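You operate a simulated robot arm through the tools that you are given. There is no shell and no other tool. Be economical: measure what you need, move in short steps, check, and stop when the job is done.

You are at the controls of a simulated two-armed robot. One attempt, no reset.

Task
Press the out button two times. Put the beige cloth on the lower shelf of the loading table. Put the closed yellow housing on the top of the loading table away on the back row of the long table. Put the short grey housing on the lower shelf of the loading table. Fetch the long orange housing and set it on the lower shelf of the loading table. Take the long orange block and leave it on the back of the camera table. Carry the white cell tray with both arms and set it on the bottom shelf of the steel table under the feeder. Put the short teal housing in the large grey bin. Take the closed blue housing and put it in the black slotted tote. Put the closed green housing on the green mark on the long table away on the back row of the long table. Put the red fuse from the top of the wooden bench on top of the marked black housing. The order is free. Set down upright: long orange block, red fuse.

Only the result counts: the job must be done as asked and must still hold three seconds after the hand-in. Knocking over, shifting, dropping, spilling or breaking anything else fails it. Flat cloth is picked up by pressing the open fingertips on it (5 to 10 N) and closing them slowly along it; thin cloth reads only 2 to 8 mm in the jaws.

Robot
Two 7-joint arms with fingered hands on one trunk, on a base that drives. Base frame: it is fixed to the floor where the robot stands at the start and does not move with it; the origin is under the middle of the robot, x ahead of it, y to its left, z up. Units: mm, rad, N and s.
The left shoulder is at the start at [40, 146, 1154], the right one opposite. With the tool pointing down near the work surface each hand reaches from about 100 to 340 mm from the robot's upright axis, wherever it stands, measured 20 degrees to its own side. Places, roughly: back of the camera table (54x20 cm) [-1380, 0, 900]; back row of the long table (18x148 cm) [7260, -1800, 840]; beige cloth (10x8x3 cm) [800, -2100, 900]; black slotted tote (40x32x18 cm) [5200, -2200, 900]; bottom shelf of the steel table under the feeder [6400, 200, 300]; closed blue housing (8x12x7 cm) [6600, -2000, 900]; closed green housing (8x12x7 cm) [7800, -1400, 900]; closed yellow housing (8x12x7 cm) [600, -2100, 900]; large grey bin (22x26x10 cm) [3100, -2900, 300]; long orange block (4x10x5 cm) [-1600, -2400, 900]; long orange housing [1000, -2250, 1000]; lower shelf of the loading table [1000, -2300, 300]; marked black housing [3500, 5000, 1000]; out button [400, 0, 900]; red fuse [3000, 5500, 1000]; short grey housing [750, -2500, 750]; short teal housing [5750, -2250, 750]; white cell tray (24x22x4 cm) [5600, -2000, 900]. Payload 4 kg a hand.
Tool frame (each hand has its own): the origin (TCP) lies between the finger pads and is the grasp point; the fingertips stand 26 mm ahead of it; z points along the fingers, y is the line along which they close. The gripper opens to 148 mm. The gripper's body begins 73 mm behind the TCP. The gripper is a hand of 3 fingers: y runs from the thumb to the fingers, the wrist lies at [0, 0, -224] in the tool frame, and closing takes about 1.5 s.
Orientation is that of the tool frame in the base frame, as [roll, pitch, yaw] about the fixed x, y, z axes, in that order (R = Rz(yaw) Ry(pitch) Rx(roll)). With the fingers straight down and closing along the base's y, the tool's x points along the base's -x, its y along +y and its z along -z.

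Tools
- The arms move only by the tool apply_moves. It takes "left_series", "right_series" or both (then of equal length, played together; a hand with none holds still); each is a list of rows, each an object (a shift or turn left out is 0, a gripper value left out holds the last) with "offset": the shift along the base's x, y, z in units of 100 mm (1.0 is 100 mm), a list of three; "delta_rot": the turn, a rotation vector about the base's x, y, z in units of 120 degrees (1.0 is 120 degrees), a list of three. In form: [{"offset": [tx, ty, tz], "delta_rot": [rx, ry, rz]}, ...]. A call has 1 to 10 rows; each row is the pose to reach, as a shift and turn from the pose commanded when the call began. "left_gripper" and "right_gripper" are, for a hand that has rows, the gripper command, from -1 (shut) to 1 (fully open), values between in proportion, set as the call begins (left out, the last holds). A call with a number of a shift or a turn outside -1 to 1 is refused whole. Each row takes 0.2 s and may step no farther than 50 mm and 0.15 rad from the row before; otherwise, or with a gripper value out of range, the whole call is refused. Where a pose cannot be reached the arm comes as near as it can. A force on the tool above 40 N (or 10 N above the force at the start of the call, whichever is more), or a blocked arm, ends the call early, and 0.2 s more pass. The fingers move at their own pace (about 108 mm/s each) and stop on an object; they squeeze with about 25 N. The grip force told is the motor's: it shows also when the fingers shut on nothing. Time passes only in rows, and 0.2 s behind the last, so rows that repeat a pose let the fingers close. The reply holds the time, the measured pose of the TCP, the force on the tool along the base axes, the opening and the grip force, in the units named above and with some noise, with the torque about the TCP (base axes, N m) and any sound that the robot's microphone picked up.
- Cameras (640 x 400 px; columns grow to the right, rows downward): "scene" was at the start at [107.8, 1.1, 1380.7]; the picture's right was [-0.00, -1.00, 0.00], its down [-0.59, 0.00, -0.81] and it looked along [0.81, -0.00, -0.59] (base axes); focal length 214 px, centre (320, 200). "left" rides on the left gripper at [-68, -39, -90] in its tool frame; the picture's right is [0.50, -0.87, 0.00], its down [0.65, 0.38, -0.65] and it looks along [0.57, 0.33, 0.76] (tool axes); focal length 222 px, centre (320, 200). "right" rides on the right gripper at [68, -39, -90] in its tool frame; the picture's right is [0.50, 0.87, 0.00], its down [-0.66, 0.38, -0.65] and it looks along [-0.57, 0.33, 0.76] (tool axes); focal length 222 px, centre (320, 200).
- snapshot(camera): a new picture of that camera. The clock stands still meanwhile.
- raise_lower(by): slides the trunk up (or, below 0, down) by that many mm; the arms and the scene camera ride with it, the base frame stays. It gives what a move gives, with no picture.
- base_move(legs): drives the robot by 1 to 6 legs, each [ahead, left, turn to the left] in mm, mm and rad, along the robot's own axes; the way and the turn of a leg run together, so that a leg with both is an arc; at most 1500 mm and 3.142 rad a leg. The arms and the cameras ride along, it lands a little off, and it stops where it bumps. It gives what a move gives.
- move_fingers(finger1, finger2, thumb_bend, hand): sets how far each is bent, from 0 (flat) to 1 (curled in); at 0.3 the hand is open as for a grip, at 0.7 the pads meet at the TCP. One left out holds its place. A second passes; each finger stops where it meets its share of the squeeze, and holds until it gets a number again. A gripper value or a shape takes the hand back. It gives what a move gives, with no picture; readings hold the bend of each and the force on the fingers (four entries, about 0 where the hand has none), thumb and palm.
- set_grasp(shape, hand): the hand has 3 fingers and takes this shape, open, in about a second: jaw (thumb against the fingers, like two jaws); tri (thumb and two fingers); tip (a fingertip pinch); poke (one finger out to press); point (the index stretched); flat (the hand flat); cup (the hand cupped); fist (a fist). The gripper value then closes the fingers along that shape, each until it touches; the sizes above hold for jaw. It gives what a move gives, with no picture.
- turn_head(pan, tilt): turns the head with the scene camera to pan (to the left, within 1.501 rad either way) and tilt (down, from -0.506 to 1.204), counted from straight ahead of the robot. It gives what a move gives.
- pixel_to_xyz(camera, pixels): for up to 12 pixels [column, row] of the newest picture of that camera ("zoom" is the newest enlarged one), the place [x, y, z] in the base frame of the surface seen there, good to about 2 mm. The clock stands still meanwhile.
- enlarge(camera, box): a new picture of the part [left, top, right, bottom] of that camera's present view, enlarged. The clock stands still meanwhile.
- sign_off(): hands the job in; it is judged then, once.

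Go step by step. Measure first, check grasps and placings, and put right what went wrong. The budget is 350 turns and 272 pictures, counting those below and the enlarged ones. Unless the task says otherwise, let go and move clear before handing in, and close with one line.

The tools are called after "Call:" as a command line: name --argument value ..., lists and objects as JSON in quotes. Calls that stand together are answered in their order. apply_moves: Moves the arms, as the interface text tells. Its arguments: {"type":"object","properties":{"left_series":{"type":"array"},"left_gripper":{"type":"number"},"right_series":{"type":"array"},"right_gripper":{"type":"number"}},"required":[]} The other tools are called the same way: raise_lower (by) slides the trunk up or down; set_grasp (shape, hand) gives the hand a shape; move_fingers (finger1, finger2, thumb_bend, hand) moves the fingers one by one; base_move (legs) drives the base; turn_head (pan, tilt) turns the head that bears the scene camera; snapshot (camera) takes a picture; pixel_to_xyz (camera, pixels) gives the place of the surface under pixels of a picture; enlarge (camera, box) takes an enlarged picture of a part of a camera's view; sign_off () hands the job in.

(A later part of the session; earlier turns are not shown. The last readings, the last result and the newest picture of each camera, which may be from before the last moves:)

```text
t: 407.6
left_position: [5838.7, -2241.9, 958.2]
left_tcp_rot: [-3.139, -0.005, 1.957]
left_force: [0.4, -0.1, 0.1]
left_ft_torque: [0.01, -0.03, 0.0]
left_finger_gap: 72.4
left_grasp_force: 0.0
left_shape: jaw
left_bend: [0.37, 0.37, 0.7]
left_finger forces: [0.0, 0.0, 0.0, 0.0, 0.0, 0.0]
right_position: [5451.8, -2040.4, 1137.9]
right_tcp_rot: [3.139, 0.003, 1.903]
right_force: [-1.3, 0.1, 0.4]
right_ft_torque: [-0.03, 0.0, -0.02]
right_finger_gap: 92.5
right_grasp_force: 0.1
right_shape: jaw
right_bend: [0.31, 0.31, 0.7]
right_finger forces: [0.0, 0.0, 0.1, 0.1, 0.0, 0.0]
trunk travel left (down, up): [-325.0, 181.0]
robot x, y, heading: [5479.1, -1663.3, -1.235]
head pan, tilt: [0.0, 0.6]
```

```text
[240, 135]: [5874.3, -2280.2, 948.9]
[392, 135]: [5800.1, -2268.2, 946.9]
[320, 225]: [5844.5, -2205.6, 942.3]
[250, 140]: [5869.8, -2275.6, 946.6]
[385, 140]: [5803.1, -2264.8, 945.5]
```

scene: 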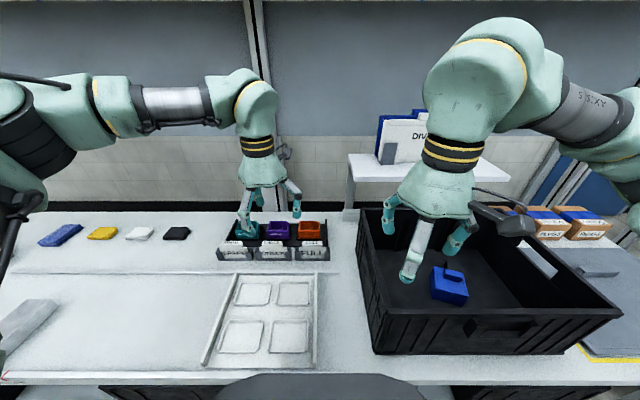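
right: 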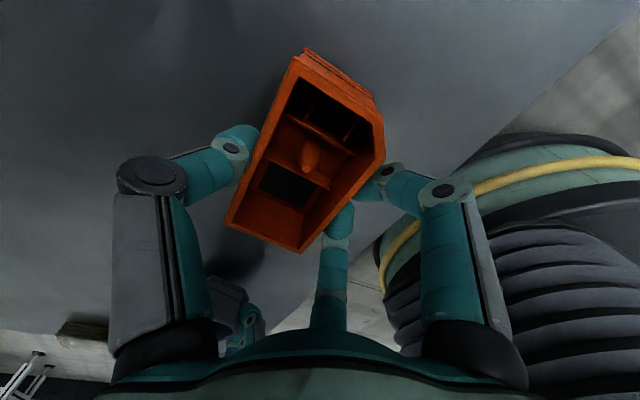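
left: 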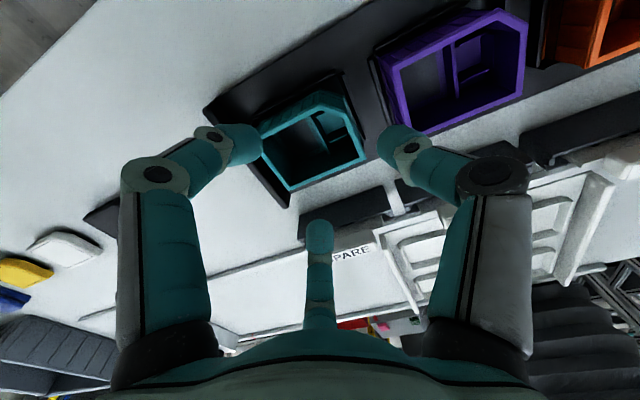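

Fingers at V 4005/4080 and thumb at U 4733 straddle the teal box; I shift 5 mm nearer, 3 mm left and descend.

Call:
apply_moves --left_series '[{"offset": [0.01, 0.06, -0.1]}, {"offset": [0.01, 0.06, -0.3]}, {"offset": [0.01, 0.06, -0.5]}, {"offset": [0.01, 0.06, -0.6]}]'

Call:
snapshot --camera "left"

```text
t: 408.6
left_position: [5839.7, -2232.9, 899.9]
left_tcp_rot: [3.141, -0.001, 1.955]
left_force: [0.3, -2.1, 1.3]
left_ft_torque: [0.0, -0.06, -0.05]
left_finger_gap: 73.2
left_grasp_force: 0.0
left_shape: jaw
left_bend: [0.35, 0.37, 0.7]
left_finger forces: [1.5, 0.1, 0.1, 0.0, 0.0, 0.0]
right_position: [5449.9, -2041.5, 1137.2]
right_tcp_rot: [-3.142, 0.003, 1.901]
right_force: [-0.3, -0.4, 0.4]
right_ft_torque: [0.03, -0.02, -0.01]
right_finger_gap: 92.3
right_grasp_force: 0.0
right_shape: jaw
right_bend: [0.31, 0.31, 0.7]
right_finger forces: [0.1, 0.0, 0.0, 0.0, 0.1, 0.0]
trunk travel left (down, up): [-325.0, 181.0]
robot x, y, heading: [5479.6, -1662.9, -1.234]
head pan, tilt: [0.0, 0.6]
```

```text
116 pictures are left
```

left: 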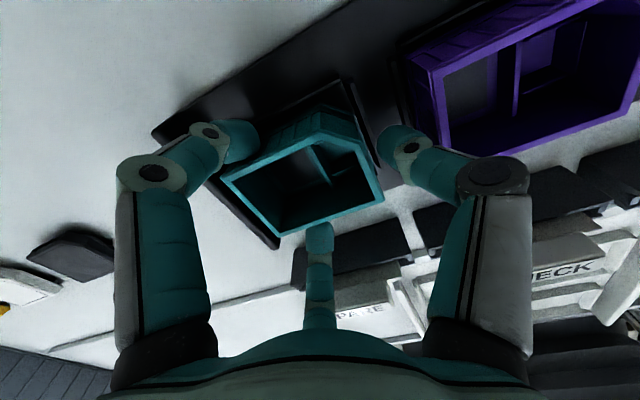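

Slight touch on the far finger only. Close now.

Call:
apply_moves --left_series '[{"offset": [0, 0, 0]}, {"offset": [0, 0, 0]}, {"offset": [0, 0, 0]}, {"offset": [0, 0, 0]}, {"offset": [0, 0, 0]}]' --left_gripper -1

Call:
snapshot --camera "left"

```text
t: 409.8
left_position: [5839.1, -2233.2, 899.4]
left_tcp_rot: [-3.141, -0.002, 1.954]
left_force: [-0.1, -0.1, 0.2]
left_ft_torque: [0.0, 0.02, -0.02]
left_finger_gap: 54.0
left_grasp_force: 24.9
left_shape: jaw
left_bend: [0.36, 0.77, 0.7]
left_finger forces: [19.3, 20.9, 0.0, 0.1, 22.2, 0.0]
right_position: [5450.9, -2041.7, 1139.5]
right_tcp_rot: [3.139, 0.003, 1.904]
right_force: [-0.5, -0.5, -0.4]
right_ft_torque: [-0.02, -0.03, 0.03]
right_finger_gap: 92.2
right_grasp_force: 0.1
right_shape: jaw
right_bend: [0.31, 0.31, 0.7]
right_finger forces: [0.0, 0.0, 0.0, 0.0, 0.0, 0.0]
trunk travel left (down, up): [-325.0, 181.0]
robot x, y, heading: [5480.8, -1658.5, -1.24]
head pan, tilt: [0.0, 0.6]
```

```text
115 pictures are left
```

left: 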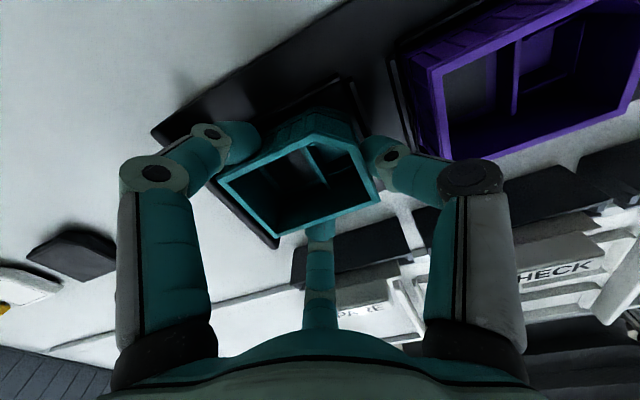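

Firm grip. Lift straight, then pull back and raise.

Call:
apply_moves --left_series '[{"offset": [0, 0, 0.2]}, {"offset": [0, 0, 0.5]}, {"offset": [-0.05, 0.15, 0.8]}, {"offset": [-0.17, 0.5, 1.0]}, {"offset": [-0.3, 0.9, 1.0]}]'

Call:
apply_moves --left_series '[{"offset": [-0.1, 0.3, 0.3]}, {"offset": [-0.2, 0.6, 0.6]}, {"offset": [-0.3, 0.9, 0.9]}]'

Call:
snapshot --camera "scene"

```text
t: 411.0
left_position: [5810.7, -2138.8, 998.2]
left_tcp_rot: [-3.139, -0.002, 1.957]
left_force: [0.0, 0.0, -0.8]
left_ft_torque: [0.06, 0.01, -0.03]
left_finger_gap: 53.8
left_grasp_force: 25.1
left_shape: jaw
left_bend: [0.36, 0.77, 0.7]
left_finger forces: [19.3, 20.9, 0.0, 0.1, 21.9, 0.0]
right_position: [5450.9, -2039.5, 1138.1]
right_tcp_rot: [-3.141, 0.007, 1.903]
right_force: [0.7, 0.2, -0.7]
right_ft_torque: [-0.01, -0.02, 0.03]
right_finger_gap: 92.0
right_grasp_force: 0.0
right_shape: jaw
right_bend: [0.31, 0.31, 0.7]
right_finger forces: [0.0, 0.0, 0.0, 0.1, 0.0, 0.0]
trunk travel left (down, up): [-325.0, 181.0]
robot x, y, heading: [5480.7, -1661.6, -1.239]
head pan, tilt: [0.0, 0.6]
```

```text
t: 411.8
left_position: [5777.6, -2053.8, 1093.1]
left_tcp_rot: [3.139, -0.003, 1.957]
left_force: [0.5, -0.1, -0.3]
left_ft_torque: [-0.02, 0.0, 0.07]
left_finger_gap: 53.5
left_grasp_force: 25.0
left_shape: jaw
left_bend: [0.37, 0.77, 0.7]
left_finger forces: [19.4, 20.9, 0.1, 0.1, 22.0, 0.0]
right_position: [5450.7, -2039.8, 1137.9]
right_tcp_rot: [3.139, 0.004, 1.9]
right_force: [0.3, -1.2, -0.8]
right_ft_torque: [0.0, 0.04, 0.0]
right_finger_gap: 92.4
right_grasp_force: 0.0
right_shape: jaw
right_bend: [0.31, 0.31, 0.7]
right_finger forces: [0.0, 0.1, 0.0, 0.1, 0.0, 0.1]
trunk travel left (down, up): [-325.0, 181.0]
robot x, y, heading: [5479.3, -1662.9, -1.235]
head pan, tilt: [0.0, 0.6]
```

```text
114 pictures are left
```

scene: 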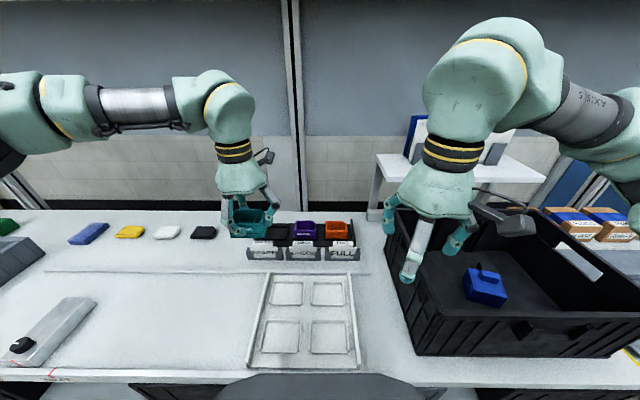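

Next: the large grey bin on the lower shelf of the first bench. I back off and strafe right about 2.6 m.

Call:
base_move --legs '[[-300, 0, 0], [0, -1400, 0], [0, -1225, 0]]'

Call:
turn_head --pan 0 --tilt 0.8

Call:
snapshot --camera "scene"

```text
t: 426.3
left_position: [3212.6, -2675.2, 1092.0]
left_tcp_rot: [-3.139, -0.004, 1.978]
left_force: [-0.4, 0.2, -1.4]
left_ft_torque: [-0.02, -0.02, -0.02]
left_finger_gap: 53.4
left_grasp_force: 24.7
left_shape: jaw
left_bend: [0.37, 0.77, 0.7]
left_finger forces: [19.4, 20.8, 0.1, 0.0, 21.9, 0.1]
right_position: [2884.5, -2668.9, 1137.9]
right_tcp_rot: [3.141, 0.002, 1.926]
right_force: [-1.1, 0.0, -0.1]
right_ft_torque: [0.01, 0.01, -0.01]
right_finger_gap: 92.2
right_grasp_force: 0.0
right_shape: jaw
right_bend: [0.31, 0.31, 0.7]
right_finger forces: [0.1, 0.1, 0.0, 0.0, 0.0, 0.0]
trunk travel left (down, up): [-325.0, 181.0]
robot x, y, heading: [2905.8, -2287.6, -1.215]
head pan, tilt: [0.0, 0.6]
```

```text
t: 427.0
left_position: [3212.0, -2676.0, 1093.1]
left_tcp_rot: [3.141, -0.004, 1.977]
left_force: [1.0, 0.1, -0.5]
left_ft_torque: [-0.01, -0.03, 0.0]
left_finger_gap: 53.3
left_grasp_force: 25.3
left_shape: jaw
left_bend: [0.37, 0.77, 0.7]
left_finger forces: [19.3, 20.8, 0.0, 0.0, 21.8, 0.0]
right_position: [2884.5, -2669.4, 1137.7]
right_tcp_rot: [3.139, 0.004, 1.926]
right_force: [-0.1, 0.3, 0.1]
right_ft_torque: [0.02, -0.02, -0.02]
right_finger_gap: 92.0
right_grasp_force: 0.1
right_shape: jaw
right_bend: [0.31, 0.31, 0.7]
right_finger forces: [0.1, 0.1, 0.1, 0.0, 0.0, 0.0]
trunk travel left (down, up): [-325.0, 181.0]
robot x, y, heading: [2903.3, -2285.7, -1.211]
head pan, tilt: [0.0, 0.799]
```

```text
113 pictures are left
```

scene: 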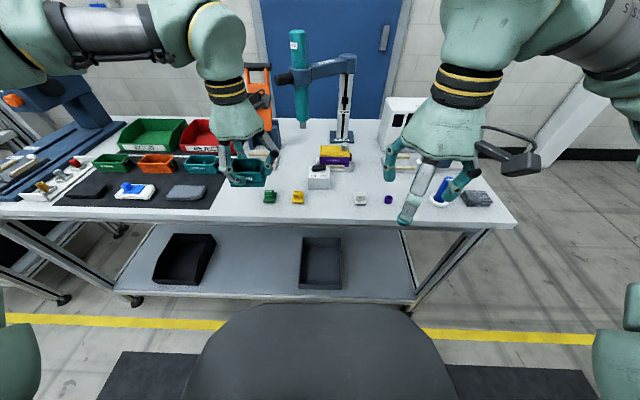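

The lower shelf holds a black bin (183,258) and a grey bin (320,262). Measuring the grey one.

Call:
enlarge --camera "scene" --box '[130, 200, 430, 320]'

Call:
pixel_to_xyz --camera "scene" --pixels '[[320, 265], [301, 237], [340, 238], [299, 285], [342, 287], [320, 288], [270, 285], [270, 297], [410, 300], [130, 295], [60, 290], [300, 228]]'

```text
2.13 times, centred on (280, 260) of scene
```

zoom: 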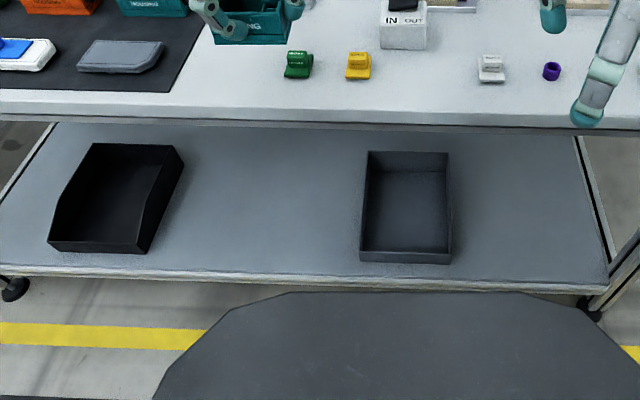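

```text
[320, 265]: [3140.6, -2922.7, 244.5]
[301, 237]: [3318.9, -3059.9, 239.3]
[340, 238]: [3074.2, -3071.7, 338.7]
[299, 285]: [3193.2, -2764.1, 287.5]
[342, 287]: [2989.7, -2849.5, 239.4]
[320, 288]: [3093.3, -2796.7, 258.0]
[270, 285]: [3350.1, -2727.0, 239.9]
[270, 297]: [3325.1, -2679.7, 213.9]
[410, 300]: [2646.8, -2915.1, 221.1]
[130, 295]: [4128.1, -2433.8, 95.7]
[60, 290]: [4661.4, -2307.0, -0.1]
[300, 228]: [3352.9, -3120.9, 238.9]
```

The grey bin: U≈1885–2105, V≈3660–3900, floor z≈244, rim z≈338. I align, back off slightly, then lower the trunk with the right hand raised.

Call:
base_move --legs '[[-60, -95, -0.023]]'

Call:
apply_moves --right_series '[{"offset": [-0.03, 0.1, 0.45]}, {"offset": [-0.1, 0.3, 0.85]}, {"offset": [-0.3, 0.6, 1.0]}]'

Call:
raise_lower --by -320

Call:
apply_moves --left_series '[{"offset": [0, 0, -0.45]}, {"offset": [0, 0, -0.9]}, {"offset": [0, 0, -1.0]}]' --right_series '[{"offset": [0, 0, 0.45]}, {"offset": [0, 0, 0.9]}, {"offset": [0, 0, 1.0]}]'

Call:
apply_moves --left_series '[{"offset": [0, 0, -0.45]}, {"offset": [0, 0, -0.9]}, {"offset": [0, 0, -1.0]}]' --right_series '[{"offset": [0, 0, 0.45]}, {"offset": [0, 0, 0.9]}, {"offset": [0, 0, 1.0]}]'

Call:
apply_moves --left_series '[{"offset": [0, 0, -0.45]}, {"offset": [0, 0, -0.9]}, {"offset": [0, 0, -1.0]}]'

Call:
snapshot --camera "scene"

```text
t: 428.2
left_position: [3092.6, -2661.3, 1089.7]
left_tcp_rot: [-3.139, -0.006, 1.955]
left_force: [0.8, -0.3, -1.0]
left_ft_torque: [-0.02, 0.01, -0.01]
left_finger_gap: 53.4
left_grasp_force: 25.0
left_shape: jaw
left_bend: [0.37, 0.77, 0.7]
left_finger forces: [19.4, 20.8, 0.0, 0.0, 21.9, 0.0]
right_position: [2765.4, -2646.9, 1136.9]
right_tcp_rot: [3.141, 0.003, 1.898]
right_force: [0.4, 0.3, -0.4]
right_ft_torque: [0.02, 0.02, -0.01]
right_finger_gap: 92.0
right_grasp_force: 0.1
right_shape: jaw
right_bend: [0.31, 0.31, 0.7]
right_finger forces: [0.0, 0.0, 0.1, 0.0, 0.0, 0.0]
trunk travel left (down, up): [-325.0, 181.0]
robot x, y, heading: [2793.9, -2263.4, -1.236]
head pan, tilt: [0.0, 0.799]
```

```text
t: 429.0
left_position: [3090.4, -2659.7, 1091.9]
left_tcp_rot: [-3.141, -0.003, 1.954]
left_force: [0.4, 0.2, -0.7]
left_ft_torque: [0.01, -0.02, 0.05]
left_finger_gap: 53.4
left_grasp_force: 24.7
left_shape: jaw
left_bend: [0.37, 0.77, 0.7]
left_finger forces: [19.4, 20.8, 0.1, 0.0, 21.9, 0.0]
right_position: [2731.7, -2585.1, 1239.6]
right_tcp_rot: [3.139, 0.006, 1.898]
right_force: [-0.9, -0.3, 0.1]
right_ft_torque: [-0.01, -0.01, 0.02]
right_finger_gap: 92.3
right_grasp_force: 0.1
right_shape: jaw
right_bend: [0.31, 0.31, 0.7]
right_finger forces: [0.0, 0.0, 0.1, 0.0, 0.0, 0.1]
trunk travel left (down, up): [-325.0, 181.0]
robot x, y, heading: [2795.0, -2262.5, -1.24]
head pan, tilt: [0.0, 0.799]
```

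```text
t: 431.6
left_position: [3092.6, -2666.0, 809.5]
left_tcp_rot: [-3.126, 0.029, 1.953]
left_force: [-1.3, 5.7, 9.9]
left_ft_torque: [-1.25, 0.0, -0.2]
left_finger_gap: 53.6
left_grasp_force: 25.4
left_shape: jaw
left_bend: [0.37, 0.77, 0.7]
left_finger forces: [19.4, 20.9, 0.0, 0.1, 21.9, 0.0]
right_position: [2734.5, -2586.0, 945.7]
right_tcp_rot: [-3.142, 0.004, 1.898]
right_force: [-0.1, -0.7, 0.2]
right_ft_torque: [0.01, -0.01, -0.02]
right_finger_gap: 92.3
right_grasp_force: 0.1
right_shape: jaw
right_bend: [0.31, 0.31, 0.7]
right_finger forces: [0.0, 0.0, 0.0, 0.0, 0.0, 0.0]
trunk travel left (down, up): [-32.0, 473.0]
robot x, y, heading: [2800.0, -2264.9, -1.231]
head pan, tilt: [0.0, 0.799]
stopped: the force on the tool passed its limit at 51 N (the readings are from after the stop); the commanded pose is now the measured one
```

```text
t: 431.9
left_position: [3094.7, -2669.4, 807.2]
left_tcp_rot: [-3.114, 0.05, 1.958]
left_force: [1.7, 9.5, 15.3]
left_ft_torque: [-2.39, 0.37, -0.04]
left_finger_gap: 53.7
left_grasp_force: 25.0
left_shape: jaw
left_bend: [0.37, 0.77, 0.7]
left_finger forces: [19.4, 21.0, 0.0, 0.0, 21.9, 0.0]
right_position: [2735.5, -2586.9, 954.8]
right_tcp_rot: [3.141, 0.002, 1.901]
right_force: [0.4, -0.2, -0.7]
right_ft_torque: [0.03, 0.03, 0.0]
right_finger_gap: 92.3
right_grasp_force: 0.0
right_shape: jaw
right_bend: [0.31, 0.31, 0.7]
right_finger forces: [0.0, 0.0, 0.1, 0.0, 0.0, 0.1]
trunk travel left (down, up): [-32.0, 473.0]
robot x, y, heading: [2794.2, -2269.7, -1.239]
head pan, tilt: [0.0, 0.799]
stopped in row 1 (left hand): the force on the tool passed its limit at 58 N (the readings are from after the stop); the commanded pose is now the measured one
```

```text
t: 432.2
left_position: [3093.9, -2674.1, 803.5]
left_tcp_rot: [-3.101, 0.077, 1.963]
left_force: [0.0, -0.7, 1.3]
left_ft_torque: [0.05, 0.0, -0.01]
left_finger_gap: 53.4
left_grasp_force: 25.1
left_shape: jaw
left_bend: [0.37, 0.77, 0.7]
left_finger forces: [19.4, 21.0, 0.0, 0.1, 21.9, 0.0]
right_position: [2736.5, -2587.1, 966.2]
right_tcp_rot: [-3.14, -0.003, 1.901]
right_force: [0.5, -0.7, 0.4]
right_ft_torque: [-0.01, 0.03, 0.0]
right_finger_gap: 92.3
right_grasp_force: 0.1
right_shape: jaw
right_bend: [0.31, 0.31, 0.7]
right_finger forces: [0.1, 0.0, 0.0, 0.1, 0.0, 0.1]
trunk travel left (down, up): [-32.0, 473.0]
robot x, y, heading: [2797.8, -2266.0, -1.232]
head pan, tilt: [0.0, 0.799]
stopped in row 1 (left hand): the force on the tool passed its limit at 58 N (the readings are from after the stop); the commanded pose is now the measured one
```

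```text
t: 432.5
left_position: [3093.2, -2678.6, 802.7]
left_tcp_rot: [-3.09, 0.105, 1.966]
left_force: [1.0, 7.8, 12.7]
left_ft_torque: [-1.92, 0.18, -0.1]
left_finger_gap: 53.1
left_grasp_force: 25.1
left_shape: jaw
left_bend: [0.37, 0.77, 0.7]
left_finger forces: [19.3, 21.1, 0.1, 0.1, 21.8, 0.1]
right_position: [2736.8, -2587.1, 966.5]
right_tcp_rot: [-3.141, -0.003, 1.903]
right_force: [-0.9, -0.4, -0.5]
right_ft_torque: [0.03, 0.05, -0.01]
right_finger_gap: 92.3
right_grasp_force: 0.0
right_shape: jaw
right_bend: [0.31, 0.31, 0.7]
right_finger forces: [0.0, 0.0, 0.0, 0.1, 0.0, 0.0]
trunk travel left (down, up): [-32.0, 473.0]
robot x, y, heading: [2791.3, -2266.0, -1.238]
head pan, tilt: [0.0, 0.799]
stopped in row 1 (left hand): the force on the tool passed its limit at 58 N (the readings are from after the stop); the commanded pose is now the measured one
```

```text
111 pictures are left
```

scene: 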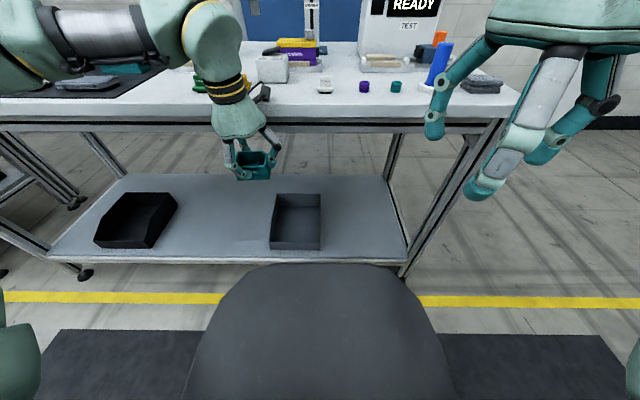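

The hand's camera bracket touched the bench edge while lowering. I lift slightly, pull away from the bench, re-level, and then inspect for any disturbance.

Call:
apply_moves --left_series '[{"offset": [0, 0, 0.2]}, {"offset": [0, 0.05, 0.4]}, {"offset": [-0.1, 0.3, 0.5]}, {"offset": [-0.2, 0.6, 0.5]}, {"offset": [-0.3, 0.9, 0.5]}]'

Call:
snapshot --camera "scene"

Call:
enlarge --camera "scene" --box '[60, 0, 520, 150]'

```text
t: 433.7
left_position: [3065.0, -2589.0, 852.4]
left_tcp_rot: [-3.09, 0.103, 1.966]
left_force: [-0.6, 0.0, -1.5]
left_ft_torque: [-0.02, 0.02, -0.03]
left_finger_gap: 52.5
left_grasp_force: 24.9
left_shape: jaw
left_bend: [0.38, 0.76, 0.7]
left_finger forces: [21.3, 22.4, 0.1, 0.0, 23.4, 0.1]
right_position: [2736.2, -2587.4, 967.1]
right_tcp_rot: [-3.139, -0.003, 1.902]
right_force: [-0.2, 0.8, 0.4]
right_ft_torque: [0.01, -0.02, -0.01]
right_finger_gap: 92.3
right_grasp_force: 0.0
right_shape: jaw
right_bend: [0.31, 0.31, 0.7]
right_finger forces: [0.0, 0.1, 0.0, 0.0, 0.1, 0.1]
trunk travel left (down, up): [-32.0, 473.0]
robot x, y, heading: [2796.1, -2266.9, -1.24]
head pan, tilt: [0.0, 0.799]
```

```text
110 pictures are left
```

scene: 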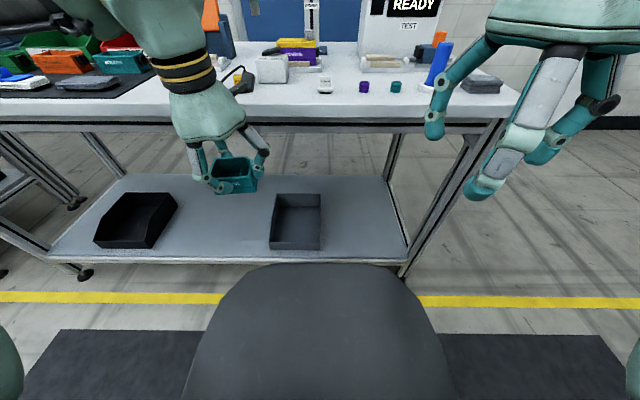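

```text
1.39 times, centred on (290, 75) of scene
```

zoom: 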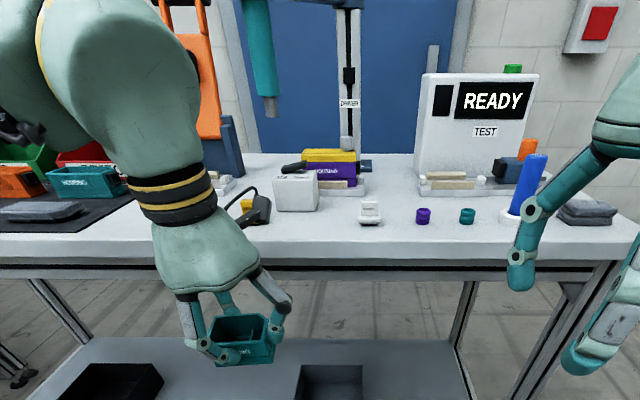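

The hand is free. I level it and lower in front of the shelf, now with clearance to the edge.

Call:
apply_moves --left_series '[{"offset": [0, 0, -0.3], "delta_rot": [0.0546, -0.003, 0]}, {"offset": [0, 0, -0.7], "delta_rot": [0.0546, -0.003, 0]}, {"offset": [0, 0, -1.0], "delta_rot": [0.0546, -0.003, 0]}]' --right_series '[{"offset": [0, 0, 0.3]}, {"offset": [0, 0, 0.7]}, {"offset": [0, 0, 1.0]}]'

Call:
apply_moves --left_series '[{"offset": [0, 0, -0.45]}, {"offset": [0, 0, -0.9]}, {"offset": [0, 0, -1.0]}]' --right_series '[{"offset": [0, 0, 0.45]}, {"offset": [0, 0, 0.9]}, {"offset": [0, 0, 1.0]}]'

Call:
apply_moves --left_series '[{"offset": [0, 0, -0.45]}, {"offset": [0, 0, -0.9]}, {"offset": [0, 0, -1.0]}]'

Call:
enlarge --camera "scene" --box '[60, 0, 520, 290]'

```text
t: 434.5
left_position: [3064.0, -2587.9, 749.6]
left_tcp_rot: [-3.14, -0.001, 1.965]
left_force: [0.1, 1.5, -0.7]
left_ft_torque: [-0.02, 0.01, -0.01]
left_finger_gap: 52.7
left_grasp_force: 24.9
left_shape: jaw
left_bend: [0.38, 0.76, 0.7]
left_finger forces: [21.4, 22.2, 0.0, 0.1, 23.2, 0.0]
right_position: [2737.0, -2585.5, 1068.7]
right_tcp_rot: [-3.139, -0.004, 1.903]
right_force: [-0.6, 0.2, -0.5]
right_ft_torque: [-0.02, 0.04, 0.0]
right_finger_gap: 92.3
right_grasp_force: 0.1
right_shape: jaw
right_bend: [0.31, 0.31, 0.7]
right_finger forces: [0.0, 0.0, 0.0, 0.0, 0.0, 0.0]
trunk travel left (down, up): [-32.0, 473.0]
robot x, y, heading: [2797.8, -2261.6, -1.237]
head pan, tilt: [0.0, 0.799]
```

```text
t: 435.3
left_position: [3062.6, -2586.6, 651.8]
left_tcp_rot: [-3.14, -0.001, 1.964]
left_force: [1.0, -0.5, -1.3]
left_ft_torque: [0.0, 0.01, -0.01]
left_finger_gap: 52.8
left_grasp_force: 25.1
left_shape: jaw
left_bend: [0.38, 0.76, 0.7]
left_finger forces: [21.2, 22.0, 0.0, 0.1, 22.7, 0.0]
right_position: [2748.6, -2592.8, 1137.3]
right_tcp_rot: [-3.139, -0.001, 1.902]
right_force: [0.0, -0.9, -0.5]
right_ft_torque: [0.01, 0.02, -0.02]
right_finger_gap: 92.1
right_grasp_force: 0.0
right_shape: jaw
right_bend: [0.31, 0.31, 0.7]
right_finger forces: [0.0, 0.2, 0.0, 0.1, 0.1, 0.1]
right hand out of reach, approached as far as the arm can: row 2, 3
trunk travel left (down, up): [-32.0, 473.0]
robot x, y, heading: [2797.6, -2268.0, -1.243]
head pan, tilt: [0.0, 0.799]
```

```text
t: 436.1
left_position: [3062.8, -2587.0, 550.8]
left_tcp_rot: [-3.139, -0.002, 1.964]
left_force: [0.4, -0.6, -1.4]
left_ft_torque: [0.04, 0.01, -0.01]
left_finger_gap: 52.4
left_grasp_force: 24.8
left_shape: jaw
left_bend: [0.38, 0.76, 0.7]
left_finger forces: [21.0, 21.7, 0.1, 0.0, 22.7, 0.0]
right_position: [2748.4, -2592.8, 1138.0]
right_tcp_rot: [3.141, -0.002, 1.899]
right_force: [0.1, -0.2, -0.3]
right_ft_torque: [-0.01, -0.01, -0.01]
right_finger_gap: 91.9
right_grasp_force: 0.1
right_shape: jaw
right_bend: [0.31, 0.31, 0.7]
right_finger forces: [0.1, 0.0, 0.0, 0.1, 0.1, 0.0]
trunk travel left (down, up): [-32.0, 473.0]
robot x, y, heading: [2797.4, -2264.3, -1.233]
head pan, tilt: [0.0, 0.799]
```

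```text
1.38 times, centred on (290, 145) of scene
```

zoom: 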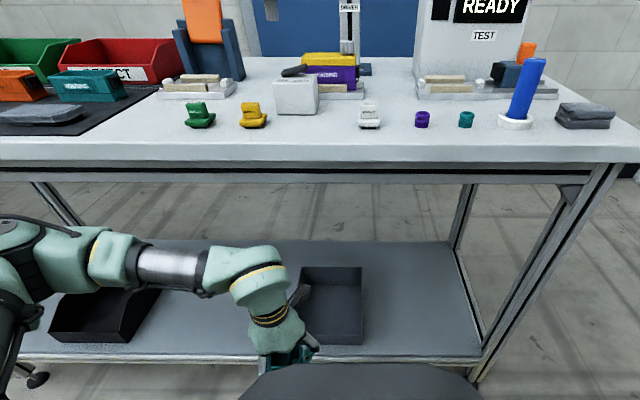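

The caps on the bench are all still in their neat row. I continue: lower the trunk 30 mm, the hand to z≈400, and shift in line with the bin.

Call:
raise_lower --by -28

Call:
apply_moves --left_series '[{"offset": [-0.15, -0.05, -0.4]}, {"offset": [-0.3, -0.1, -0.8]}, {"offset": [-0.42, -0.15, -1.0]}]'

Call:
apply_moves --left_series '[{"offset": [0, 0, -0.2]}]'

Call:
snapshot --camera "scene"

Call:
pixel_to_xyz --camera "scene" --pixels '[[150, 130], [300, 130], [300, 124], [60, 250], [110, 240], [180, 245], [250, 240], [298, 200], [298, 245]]'

```text
t: 436.8
left_position: [3063.0, -2588.1, 524.6]
left_tcp_rot: [-3.141, -0.003, 1.965]
left_force: [-0.2, -0.1, -0.9]
left_ft_torque: [0.03, 0.02, -0.01]
left_finger_gap: 52.8
left_grasp_force: 24.8
left_shape: jaw
left_bend: [0.38, 0.76, 0.7]
left_finger forces: [21.0, 21.7, 0.0, 0.0, 22.6, 0.1]
right_position: [2747.8, -2592.9, 1111.2]
right_tcp_rot: [-3.141, -0.003, 1.901]
right_force: [0.1, 0.0, 0.1]
right_ft_torque: [0.0, -0.02, -0.02]
right_finger_gap: 92.5
right_grasp_force: 0.0
right_shape: jaw
right_bend: [0.31, 0.31, 0.7]
right_finger forces: [0.1, 0.0, 0.0, 0.0, 0.0, 0.0]
trunk travel left (down, up): [-4.0, 501.0]
robot x, y, heading: [2795.6, -2266.3, -1.234]
head pan, tilt: [0.0, 0.799]
```

```text
t: 437.6
left_position: [3022.9, -2602.8, 424.1]
left_tcp_rot: [-3.139, -0.001, 1.965]
left_force: [0.3, -0.4, -0.2]
left_ft_torque: [0.01, 0.01, 0.0]
left_finger_gap: 52.7
left_grasp_force: 25.3
left_shape: jaw
left_bend: [0.38, 0.76, 0.7]
left_finger forces: [21.0, 21.4, 0.0, 0.1, 22.5, 0.0]
right_position: [2748.0, -2593.1, 1110.9]
right_tcp_rot: [-3.141, -0.003, 1.902]
right_force: [-1.3, 0.0, 0.1]
right_ft_torque: [-0.02, -0.01, -0.03]
right_finger_gap: 92.2
right_grasp_force: 0.2
right_shape: jaw
right_bend: [0.31, 0.31, 0.7]
right_finger forces: [0.0, 0.1, 0.0, 0.0, 0.1, 0.1]
trunk travel left (down, up): [-4.0, 501.0]
robot x, y, heading: [2799.9, -2261.7, -1.234]
head pan, tilt: [0.0, 0.799]
```

```text
t: 438.0
left_position: [3024.2, -2603.2, 404.0]
left_tcp_rot: [-3.14, 0.0, 1.963]
left_force: [-0.4, -0.2, -1.0]
left_ft_torque: [0.04, 0.04, 0.01]
left_finger_gap: 52.7
left_grasp_force: 24.9
left_shape: jaw
left_bend: [0.38, 0.76, 0.7]
left_finger forces: [21.0, 21.4, 0.0, 0.0, 22.3, 0.0]
right_position: [2748.2, -2592.2, 1110.9]
right_tcp_rot: [-3.141, -0.002, 1.901]
right_force: [-0.1, -0.2, 0.6]
right_ft_torque: [-0.01, 0.01, -0.02]
right_finger_gap: 92.2
right_grasp_force: 0.1
right_shape: jaw
right_bend: [0.31, 0.31, 0.7]
right_finger forces: [0.0, 0.1, 0.0, 0.0, 0.0, 0.1]
trunk travel left (down, up): [-4.0, 501.0]
robot x, y, heading: [2796.7, -2263.8, -1.235]
head pan, tilt: [0.0, 0.799]
```

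```text
107 pictures are left
```

scene: 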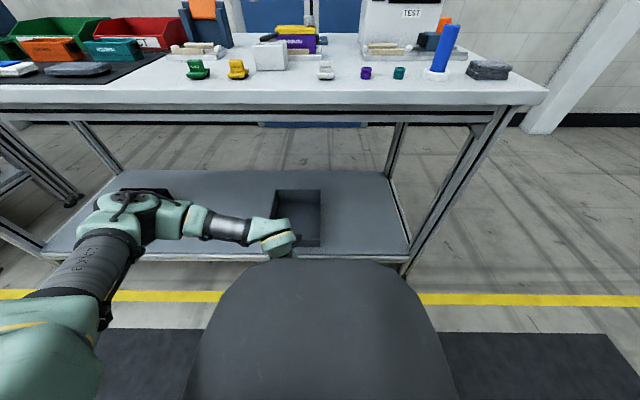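

```text
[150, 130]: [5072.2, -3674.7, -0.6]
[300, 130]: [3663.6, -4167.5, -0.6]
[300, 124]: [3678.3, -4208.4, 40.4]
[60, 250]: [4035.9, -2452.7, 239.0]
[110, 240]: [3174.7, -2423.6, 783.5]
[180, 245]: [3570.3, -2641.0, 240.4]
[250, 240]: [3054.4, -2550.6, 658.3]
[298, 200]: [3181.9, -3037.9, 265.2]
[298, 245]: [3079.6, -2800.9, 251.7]
```

Call:
pixel_to_xyz --camera "scene" --pixels '[[275, 191], [320, 191], [318, 243], [310, 245], [322, 215], [273, 214], [150, 118], [300, 113], [300, 118]]'

```text
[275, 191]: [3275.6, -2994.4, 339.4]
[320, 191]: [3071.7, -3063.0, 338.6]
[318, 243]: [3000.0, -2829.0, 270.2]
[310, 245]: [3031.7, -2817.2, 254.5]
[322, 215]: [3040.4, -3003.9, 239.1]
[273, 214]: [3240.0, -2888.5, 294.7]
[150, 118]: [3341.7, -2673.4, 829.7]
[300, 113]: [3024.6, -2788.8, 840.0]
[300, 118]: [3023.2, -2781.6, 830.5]
```

The bin centre is (U 2000, V 3781); the hand is exactly in line. Drive 250 mm forward, then extend 78 mm.

Call:
base_move --legs '[[250, 0, 0]]'

Call:
apply_moves --left_series '[{"offset": [0.12, -0.35, 0]}, {"offset": [0.26, -0.74, 0]}, {"offset": [0.26, -0.74, 0]}]'

Call:
snapshot --camera "left"

Call:
snapshot --camera "scene"

```text
t: 439.8
left_position: [3105.7, -2839.4, 405.8]
left_tcp_rot: [-3.138, -0.002, 1.965]
left_force: [0.2, 0.2, -0.2]
left_ft_torque: [-0.02, 0.02, -0.01]
left_finger_gap: 52.4
left_grasp_force: 24.5
left_shape: jaw
left_bend: [0.38, 0.76, 0.7]
left_finger forces: [20.8, 21.4, 0.1, 0.1, 22.3, 0.0]
right_position: [2830.6, -2830.0, 1111.1]
right_tcp_rot: [-3.141, -0.004, 1.903]
right_force: [-0.1, 1.2, -0.2]
right_ft_torque: [0.02, 0.03, 0.01]
right_finger_gap: 92.2
right_grasp_force: 0.1
right_shape: jaw
right_bend: [0.31, 0.31, 0.7]
right_finger forces: [0.0, 0.1, 0.1, 0.0, 0.1, 0.1]
trunk travel left (down, up): [-4.0, 501.0]
robot x, y, heading: [2880.8, -2500.5, -1.231]
head pan, tilt: [0.0, 0.799]
```

```text
t: 440.6
left_position: [3133.5, -2912.8, 403.8]
left_tcp_rot: [-3.138, -0.001, 1.967]
left_force: [0.1, -0.4, -1.0]
left_ft_torque: [0.04, 0.01, 0.01]
left_finger_gap: 52.9
left_grasp_force: 24.6
left_shape: jaw
left_bend: [0.38, 0.76, 0.7]
left_finger forces: [20.8, 21.2, 0.1, 0.0, 21.8, 0.1]
right_position: [2831.6, -2828.3, 1111.6]
right_tcp_rot: [-3.14, -0.001, 1.901]
right_force: [-0.4, -0.8, 0.0]
right_ft_torque: [-0.05, 0.01, 0.05]
right_finger_gap: 92.2
right_grasp_force: 0.0
right_shape: jaw
right_bend: [0.31, 0.31, 0.7]
right_finger forces: [0.0, 0.0, 0.1, 0.0, 0.0, 0.0]
trunk travel left (down, up): [-4.0, 501.0]
robot x, y, heading: [2878.4, -2501.3, -1.239]
head pan, tilt: [0.0, 0.799]
```

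```text
106 pictures are left
```

left: 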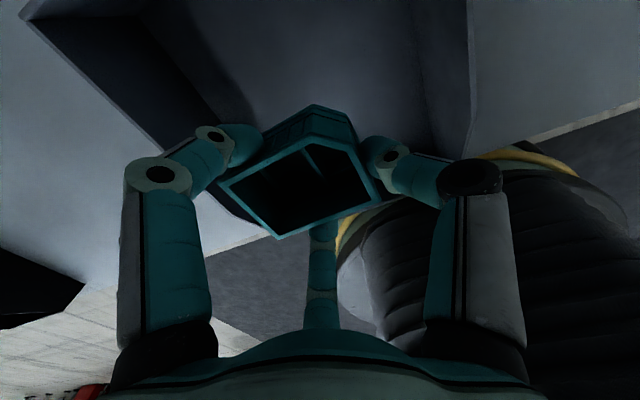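

```text
105 pictures are left
```

scene: 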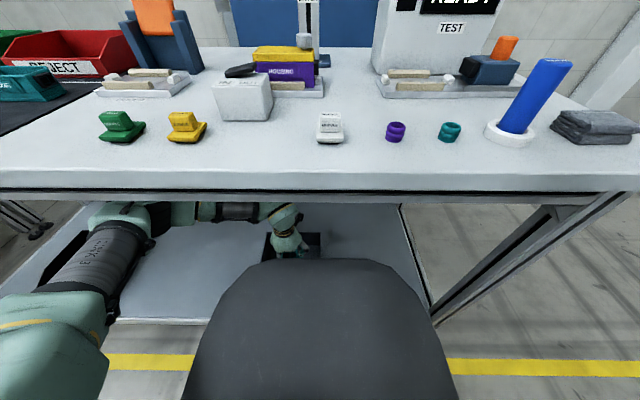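

Centred over the bin. Lower into it.

Call:
apply_moves --left_series '[{"offset": [0, 0, -0.3]}, {"offset": [0, 0, -0.6]}, {"offset": [0, 0, -0.9]}, {"offset": [0, 0, -1.0]}]'

Call:
apply_moves --left_series '[{"offset": [0, 0, -0.06]}, {"offset": [0, 0, -0.1]}, {"offset": [0, 0, -0.14]}, {"offset": [0, 0, -0.18]}]'

```text
t: 441.6
left_position: [3131.4, -2911.2, 304.6]
left_tcp_rot: [-3.141, -0.002, 1.967]
left_force: [0.8, -0.5, -0.3]
left_ft_torque: [-0.03, -0.02, 0.0]
left_finger_gap: 52.6
left_grasp_force: 24.5
left_shape: jaw
left_bend: [0.38, 0.76, 0.7]
left_finger forces: [20.6, 21.2, 0.1, 0.0, 21.8, 0.0]
right_position: [2831.0, -2830.5, 1111.0]
right_tcp_rot: [-3.141, -0.002, 1.902]
right_force: [-0.2, -0.6, 0.0]
right_ft_torque: [0.01, 0.02, -0.02]
right_finger_gap: 92.0
right_grasp_force: 0.0
right_shape: jaw
right_bend: [0.31, 0.31, 0.7]
right_finger forces: [0.0, 0.0, 0.1, 0.1, 0.0, 0.0]
trunk travel left (down, up): [-4.0, 501.0]
robot x, y, heading: [2882.0, -2503.0, -1.229]
head pan, tilt: [0.0, 0.799]
```

```text
t: 442.6
left_position: [3132.8, -2913.6, 288.7]
left_tcp_rot: [-3.139, 0.0, 1.966]
left_force: [-0.2, 4.1, 13.4]
left_ft_torque: [0.11, -0.07, -0.03]
left_finger_gap: 52.7
left_grasp_force: 24.9
left_shape: jaw
left_bend: [0.38, 0.76, 0.7]
left_finger forces: [21.1, 24.1, 0.0, 0.0, 23.0, 0.0]
right_position: [2830.7, -2828.5, 1112.4]
right_tcp_rot: [3.14, -0.002, 1.902]
right_force: [0.5, 0.4, 0.3]
right_ft_torque: [-0.02, 0.02, 0.0]
right_finger_gap: 91.9
right_grasp_force: 0.1
right_shape: jaw
right_bend: [0.31, 0.31, 0.7]
right_finger forces: [0.0, 0.1, 0.1, 0.0, 0.0, 0.0]
trunk travel left (down, up): [-4.0, 501.0]
robot x, y, heading: [2875.8, -2500.3, -1.237]
head pan, tilt: [0.0, 0.799]
```

On the bin floor (13 N). Release a little, rise out, and pull back out from under the bench.

Call:
apply_moves --left_series '[{"offset": [0, 0, 0.02]}, {"offset": [0, 0, 0.02]}, {"offset": [0, 0, 0.02]}, {"offset": [0, 0, 0.02]}]' --left_gripper 0.1

Call:
apply_moves --left_series '[{"offset": [0, 0, 0.3]}, {"offset": [0, 0, 0.7]}, {"offset": [0, 0, 1.0]}, {"offset": [-0.12, 0.35, 1.0]}, {"offset": [-0.26, 0.74, 1.0]}]'

Call:
base_move --legs '[[-300, 0, 0]]'

Call:
snapshot --camera "scene"

```text
t: 443.6
left_position: [3131.4, -2913.8, 289.1]
left_tcp_rot: [-3.141, -0.002, 1.964]
left_force: [-1.1, -0.2, -0.1]
left_ft_torque: [-0.03, -0.02, -0.01]
left_finger_gap: 80.9
left_grasp_force: 0.0
left_shape: jaw
left_bend: [0.34, 0.34, 0.7]
left_finger forces: [0.0, 0.1, 0.0, 0.0, 0.0, 0.0]
right_position: [2831.5, -2829.2, 1111.7]
right_tcp_rot: [3.141, -0.001, 1.904]
right_force: [0.4, -0.2, 0.1]
right_ft_torque: [0.01, -0.03, 0.01]
right_finger_gap: 92.1
right_grasp_force: 0.0
right_shape: jaw
right_bend: [0.31, 0.31, 0.7]
right_finger forces: [0.0, 0.0, 0.0, 0.0, 0.0, 0.0]
trunk travel left (down, up): [-4.0, 501.0]
robot x, y, heading: [2878.1, -2503.1, -1.23]
head pan, tilt: [0.0, 0.799]
```

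```text
t: 444.8
left_position: [3107.9, -2839.1, 388.7]
left_tcp_rot: [-3.14, 0.001, 1.964]
left_force: [-0.2, 0.4, 0.1]
left_ft_torque: [0.02, 0.0, -0.01]
left_finger_gap: 81.0
left_grasp_force: 0.1
left_shape: jaw
left_bend: [0.34, 0.34, 0.7]
left_finger forces: [0.0, 0.0, 0.1, 0.0, 0.1, 0.0]
right_position: [2830.2, -2829.7, 1111.2]
right_tcp_rot: [-3.142, -0.002, 1.903]
right_force: [-0.8, 0.1, 0.2]
right_ft_torque: [0.01, -0.01, 0.01]
right_finger_gap: 92.5
right_grasp_force: 0.1
right_shape: jaw
right_bend: [0.31, 0.31, 0.7]
right_finger forces: [0.0, 0.1, 0.0, 0.0, 0.0, 0.1]
trunk travel left (down, up): [-4.0, 501.0]
robot x, y, heading: [2879.9, -2502.3, -1.229]
head pan, tilt: [0.0, 0.799]
```

```text
t: 446.9
left_position: [3003.8, -2550.3, 388.9]
left_tcp_rot: [-3.138, -0.001, 1.96]
left_force: [-0.2, -0.5, 0.3]
left_ft_torque: [-0.01, -0.01, -0.02]
left_finger_gap: 80.8
left_grasp_force: 0.0
left_shape: jaw
left_bend: [0.34, 0.34, 0.7]
left_finger forces: [0.1, 0.0, 0.0, 0.0, 0.0, 0.1]
right_position: [2729.8, -2539.4, 1111.9]
right_tcp_rot: [-3.14, -0.001, 1.897]
right_force: [-0.2, 0.9, -0.2]
right_ft_torque: [0.01, -0.01, 0.0]
right_finger_gap: 92.2
right_grasp_force: 0.1
right_shape: jaw
right_bend: [0.31, 0.31, 0.7]
right_finger forces: [0.0, 0.0, 0.0, 0.0, 0.0, 0.0]
trunk travel left (down, up): [-4.0, 501.0]
robot x, y, heading: [2777.0, -2211.5, -1.234]
head pan, tilt: [0.0, 0.799]
```

```text
104 pictures are left
```

scene: 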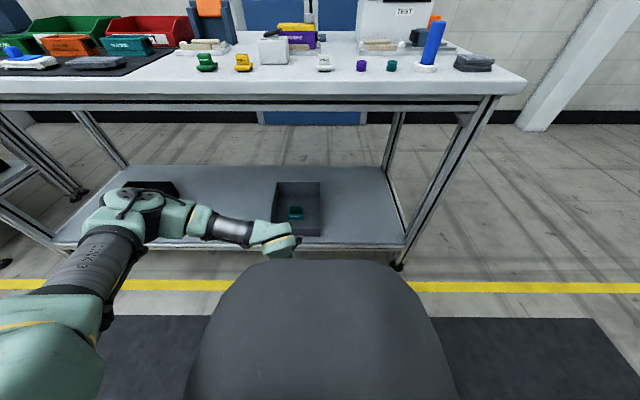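

The teal housing lies in the grey bin. I raise up and go back for the white cell tray.

Call:
raise_lower --by 320

Call:
apply_moves --left_series '[{"offset": [-0.1, 0.2, 0.4]}, {"offset": [-0.15, 0.4, 0.8]}, {"offset": [-0.15, 0.4, 1.0]}]' --right_series '[{"offset": [0, 0, -0.45]}, {"offset": [0, 0, -0.9]}, {"offset": [0, 0, -1.0]}]'

Call:
apply_moves --left_series '[{"offset": [0, 0, 0.45]}, {"offset": [0, 0, 0.9]}, {"offset": [0, 0, 1.0]}]' --right_series '[{"offset": [0, 0, -0.45]}, {"offset": [0, 0, -0.9]}, {"offset": [0, 0, -1.0]}]'

Call:
apply_moves --left_series '[{"offset": [0, 0, 0.45]}, {"offset": [0, 0, 0.9]}, {"offset": [0, 0, 1.0]}]'

Call:
base_move --legs '[[0, 1400, 0], [0, 1190, 0]]'

Call:
turn_head --pan 0 --tilt 0.7

Call:
snapshot --camera "scene"

```text
t: 450.1
left_position: [3004.7, -2551.9, 706.9]
left_tcp_rot: [3.141, -0.001, 1.961]
left_force: [0.4, -0.1, 0.4]
left_ft_torque: [-0.01, 0.03, 0.03]
left_finger_gap: 80.7
left_grasp_force: 0.0
left_shape: jaw
left_bend: [0.34, 0.34, 0.7]
left_finger forces: [0.0, 0.1, 0.0, 0.1, 0.0, 0.0]
right_position: [2729.0, -2540.7, 1430.2]
right_tcp_rot: [-3.141, -0.002, 1.897]
right_force: [0.3, -0.2, 0.6]
right_ft_torque: [0.02, 0.0, 0.03]
right_finger_gap: 92.1
right_grasp_force: 0.0
right_shape: jaw
right_bend: [0.31, 0.31, 0.7]
right_finger forces: [0.1, 0.0, 0.0, 0.0, 0.0, 0.0]
trunk travel left (down, up): [-324.0, 181.0]
robot x, y, heading: [2775.9, -2208.0, -1.246]
head pan, tilt: [0.0, 0.799]
```

```text
t: 450.9
left_position: [2990.5, -2510.6, 809.5]
left_tcp_rot: [-3.141, -0.001, 1.962]
left_force: [0.1, -0.2, -1.2]
left_ft_torque: [0.0, -0.05, 0.02]
left_finger_gap: 80.9
left_grasp_force: 0.1
left_shape: jaw
left_bend: [0.34, 0.34, 0.7]
left_finger forces: [0.0, 0.0, 0.0, 0.0, 0.1, 0.0]
right_position: [2726.3, -2538.1, 1328.8]
right_tcp_rot: [-3.141, -0.002, 1.898]
right_force: [0.2, -0.4, 0.1]
right_ft_torque: [-0.05, 0.03, -0.01]
right_finger_gap: 92.4
right_grasp_force: 0.1
right_shape: jaw
right_bend: [0.31, 0.31, 0.7]
right_finger forces: [0.1, 0.0, 0.0, 0.0, 0.0, 0.0]
trunk travel left (down, up): [-324.0, 181.0]
robot x, y, heading: [2778.5, -2210.1, -1.24]
head pan, tilt: [0.0, 0.799]
```

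```text
t: 451.7
left_position: [2990.7, -2508.9, 907.0]
left_tcp_rot: [-3.141, -0.003, 1.961]
left_force: [-0.7, 0.4, 0.3]
left_ft_torque: [0.02, 0.0, 0.0]
left_finger_gap: 80.5
left_grasp_force: 0.1
left_shape: jaw
left_bend: [0.34, 0.34, 0.7]
left_finger forces: [0.1, 0.0, 0.0, 0.0, 0.0, 0.0]
right_position: [2730.2, -2541.1, 1228.8]
right_tcp_rot: [-3.14, -0.002, 1.897]
right_force: [0.2, 0.9, -0.8]
right_ft_torque: [-0.03, -0.03, 0.02]
right_finger_gap: 92.0
right_grasp_force: 0.2
right_shape: jaw
right_bend: [0.31, 0.31, 0.7]
right_finger forces: [0.1, 0.0, 0.1, 0.0, 0.0, 0.1]
trunk travel left (down, up): [-324.0, 181.0]
robot x, y, heading: [2779.5, -2209.4, -1.24]
head pan, tilt: [0.0, 0.799]
```

```text
t: 452.5
left_position: [2992.0, -2511.0, 1006.3]
left_tcp_rot: [-3.14, -0.003, 1.96]
left_force: [-0.5, 0.2, 0.7]
left_ft_torque: [0.02, 0.04, 0.02]
left_finger_gap: 81.0
left_grasp_force: 0.0
left_shape: jaw
left_bend: [0.34, 0.34, 0.7]
left_finger forces: [0.0, 0.1, 0.0, 0.0, 0.0, 0.0]
right_position: [2729.7, -2542.5, 1230.0]
right_tcp_rot: [3.141, -0.005, 1.897]
right_force: [0.5, -0.1, 0.6]
right_ft_torque: [0.01, 0.03, 0.01]
right_finger_gap: 92.3
right_grasp_force: 0.0
right_shape: jaw
right_bend: [0.31, 0.31, 0.7]
right_finger forces: [0.0, 0.0, 0.0, 0.1, 0.0, 0.0]
trunk travel left (down, up): [-324.0, 181.0]
robot x, y, heading: [2776.6, -2211.7, -1.242]
head pan, tilt: [0.0, 0.799]
```

```text
t: 465.1
left_position: [5437.3, -1589.8, 1007.0]
left_tcp_rot: [-3.14, -0.001, 2.012]
left_force: [0.5, -0.5, -0.4]
left_ft_torque: [-0.01, 0.0, 0.02]
left_finger_gap: 80.9
left_grasp_force: 0.0
left_shape: jaw
left_bend: [0.34, 0.34, 0.7]
left_finger forces: [0.0, 0.1, 0.0, 0.0, 0.1, 0.0]
right_position: [5178.5, -1633.5, 1228.4]
right_tcp_rot: [3.14, -0.002, 1.95]
right_force: [0.6, 0.7, 0.2]
right_ft_torque: [0.03, -0.01, 0.02]
right_finger_gap: 92.5
right_grasp_force: 0.0
right_shape: jaw
right_bend: [0.31, 0.31, 0.7]
right_finger forces: [0.0, 0.0, 0.0, 0.0, 0.1, 0.1]
trunk travel left (down, up): [-324.0, 181.0]
robot x, y, heading: [5211.5, -1300.4, -1.182]
head pan, tilt: [0.0, 0.799]
```

```text
t: 465.8
left_position: [5438.7, -1589.3, 1006.2]
left_tcp_rot: [-3.14, -0.002, 2.012]
left_force: [0.4, 0.0, -0.3]
left_ft_torque: [0.03, 0.03, 0.02]
left_finger_gap: 80.8
left_grasp_force: 0.0
left_shape: jaw
left_bend: [0.34, 0.34, 0.7]
left_finger forces: [0.1, 0.1, 0.0, 0.0, 0.1, 0.1]
right_position: [5180.1, -1633.6, 1229.8]
right_tcp_rot: [-3.141, -0.001, 1.95]
right_force: [0.3, 0.0, 0.2]
right_ft_torque: [0.01, -0.02, 0.0]
right_finger_gap: 92.4
right_grasp_force: 0.0
right_shape: jaw
right_bend: [0.31, 0.31, 0.7]
right_finger forces: [0.0, 0.1, 0.1, 0.1, 0.1, 0.1]
trunk travel left (down, up): [-324.0, 181.0]
robot x, y, heading: [5209.0, -1307.2, -1.188]
head pan, tilt: [0.0, 0.7]
```

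```text
103 pictures are left
```

scene: 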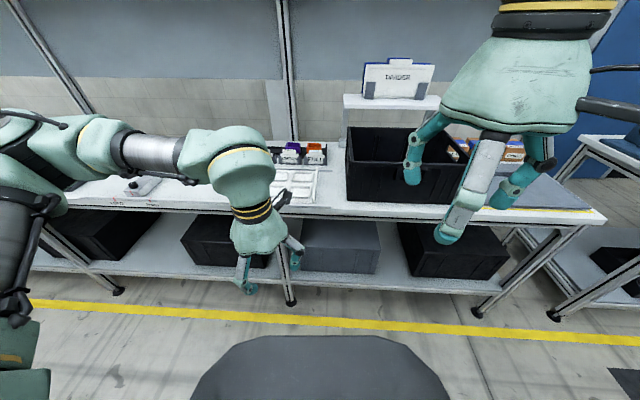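

Before grabbing the tray I want to see its destination. I drive to U≈6100 and turn around to face the steel table.

Call:
base_move --legs '[[0, 0, -0.048], [0, 1450, 0], [0, 100, 3.1]]'

Call:
turn_head --pan 0 --tilt 0.5

Call:
snapshot --camera "scene"

```text
t: 480.6
left_position: [6360.7, -463.6, 1006.2]
left_tcp_rot: [-3.14, -0.002, -1.248]
left_force: [0.6, 0.1, -0.2]
left_ft_torque: [0.02, -0.03, 0.03]
left_finger_gap: 80.8
left_grasp_force: 0.0
left_shape: jaw
left_bend: [0.34, 0.34, 0.7]
left_finger forces: [0.0, 0.0, 0.0, 0.1, 0.1, 0.0]
right_position: [6624.1, -449.9, 1228.8]
right_tcp_rot: [3.14, -0.001, -1.311]
right_force: [0.0, -0.5, 0.0]
right_ft_torque: [-0.03, 0.0, -0.01]
right_finger_gap: 92.1
right_grasp_force: 0.1
right_shape: jaw
right_bend: [0.31, 0.31, 0.7]
right_finger forces: [0.0, 0.0, 0.1, 0.0, 0.0, 0.0]
trunk travel left (down, up): [-324.0, 181.0]
robot x, y, heading: [6551.3, -776.5, 1.838]
head pan, tilt: [0.0, 0.7]
cut short: leg 3
```

```text
t: 481.3
left_position: [6361.1, -464.2, 1004.8]
left_tcp_rot: [-3.139, -0.002, -1.247]
left_force: [-0.3, 0.1, 0.4]
left_ft_torque: [-0.03, 0.0, -0.03]
left_finger_gap: 80.8
left_grasp_force: 0.1
left_shape: jaw
left_bend: [0.34, 0.34, 0.7]
left_finger forces: [0.0, 0.0, 0.0, 0.1, 0.0, 0.0]
right_position: [6624.3, -450.5, 1228.2]
right_tcp_rot: [3.141, 0.001, -1.312]
right_force: [-0.6, 0.4, -0.1]
right_ft_torque: [0.04, 0.03, -0.03]
right_finger_gap: 92.3
right_grasp_force: 0.1
right_shape: jaw
right_bend: [0.31, 0.31, 0.7]
right_finger forces: [0.1, 0.1, 0.0, 0.0, 0.0, 0.1]
trunk travel left (down, up): [-324.0, 181.0]
robot x, y, heading: [6554.3, -775.0, 1.835]
head pan, tilt: [0.0, 0.499]
```

```text
102 pictures are left
```

scene: 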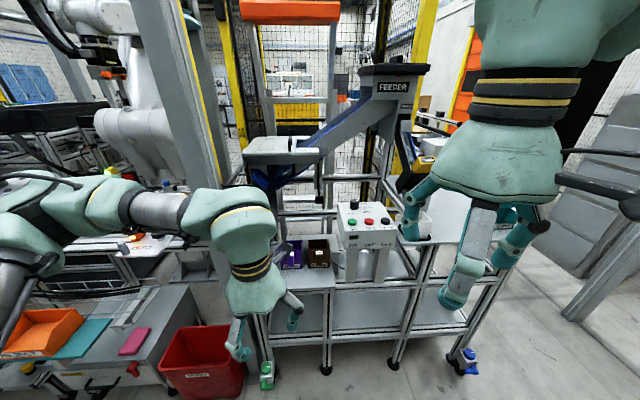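

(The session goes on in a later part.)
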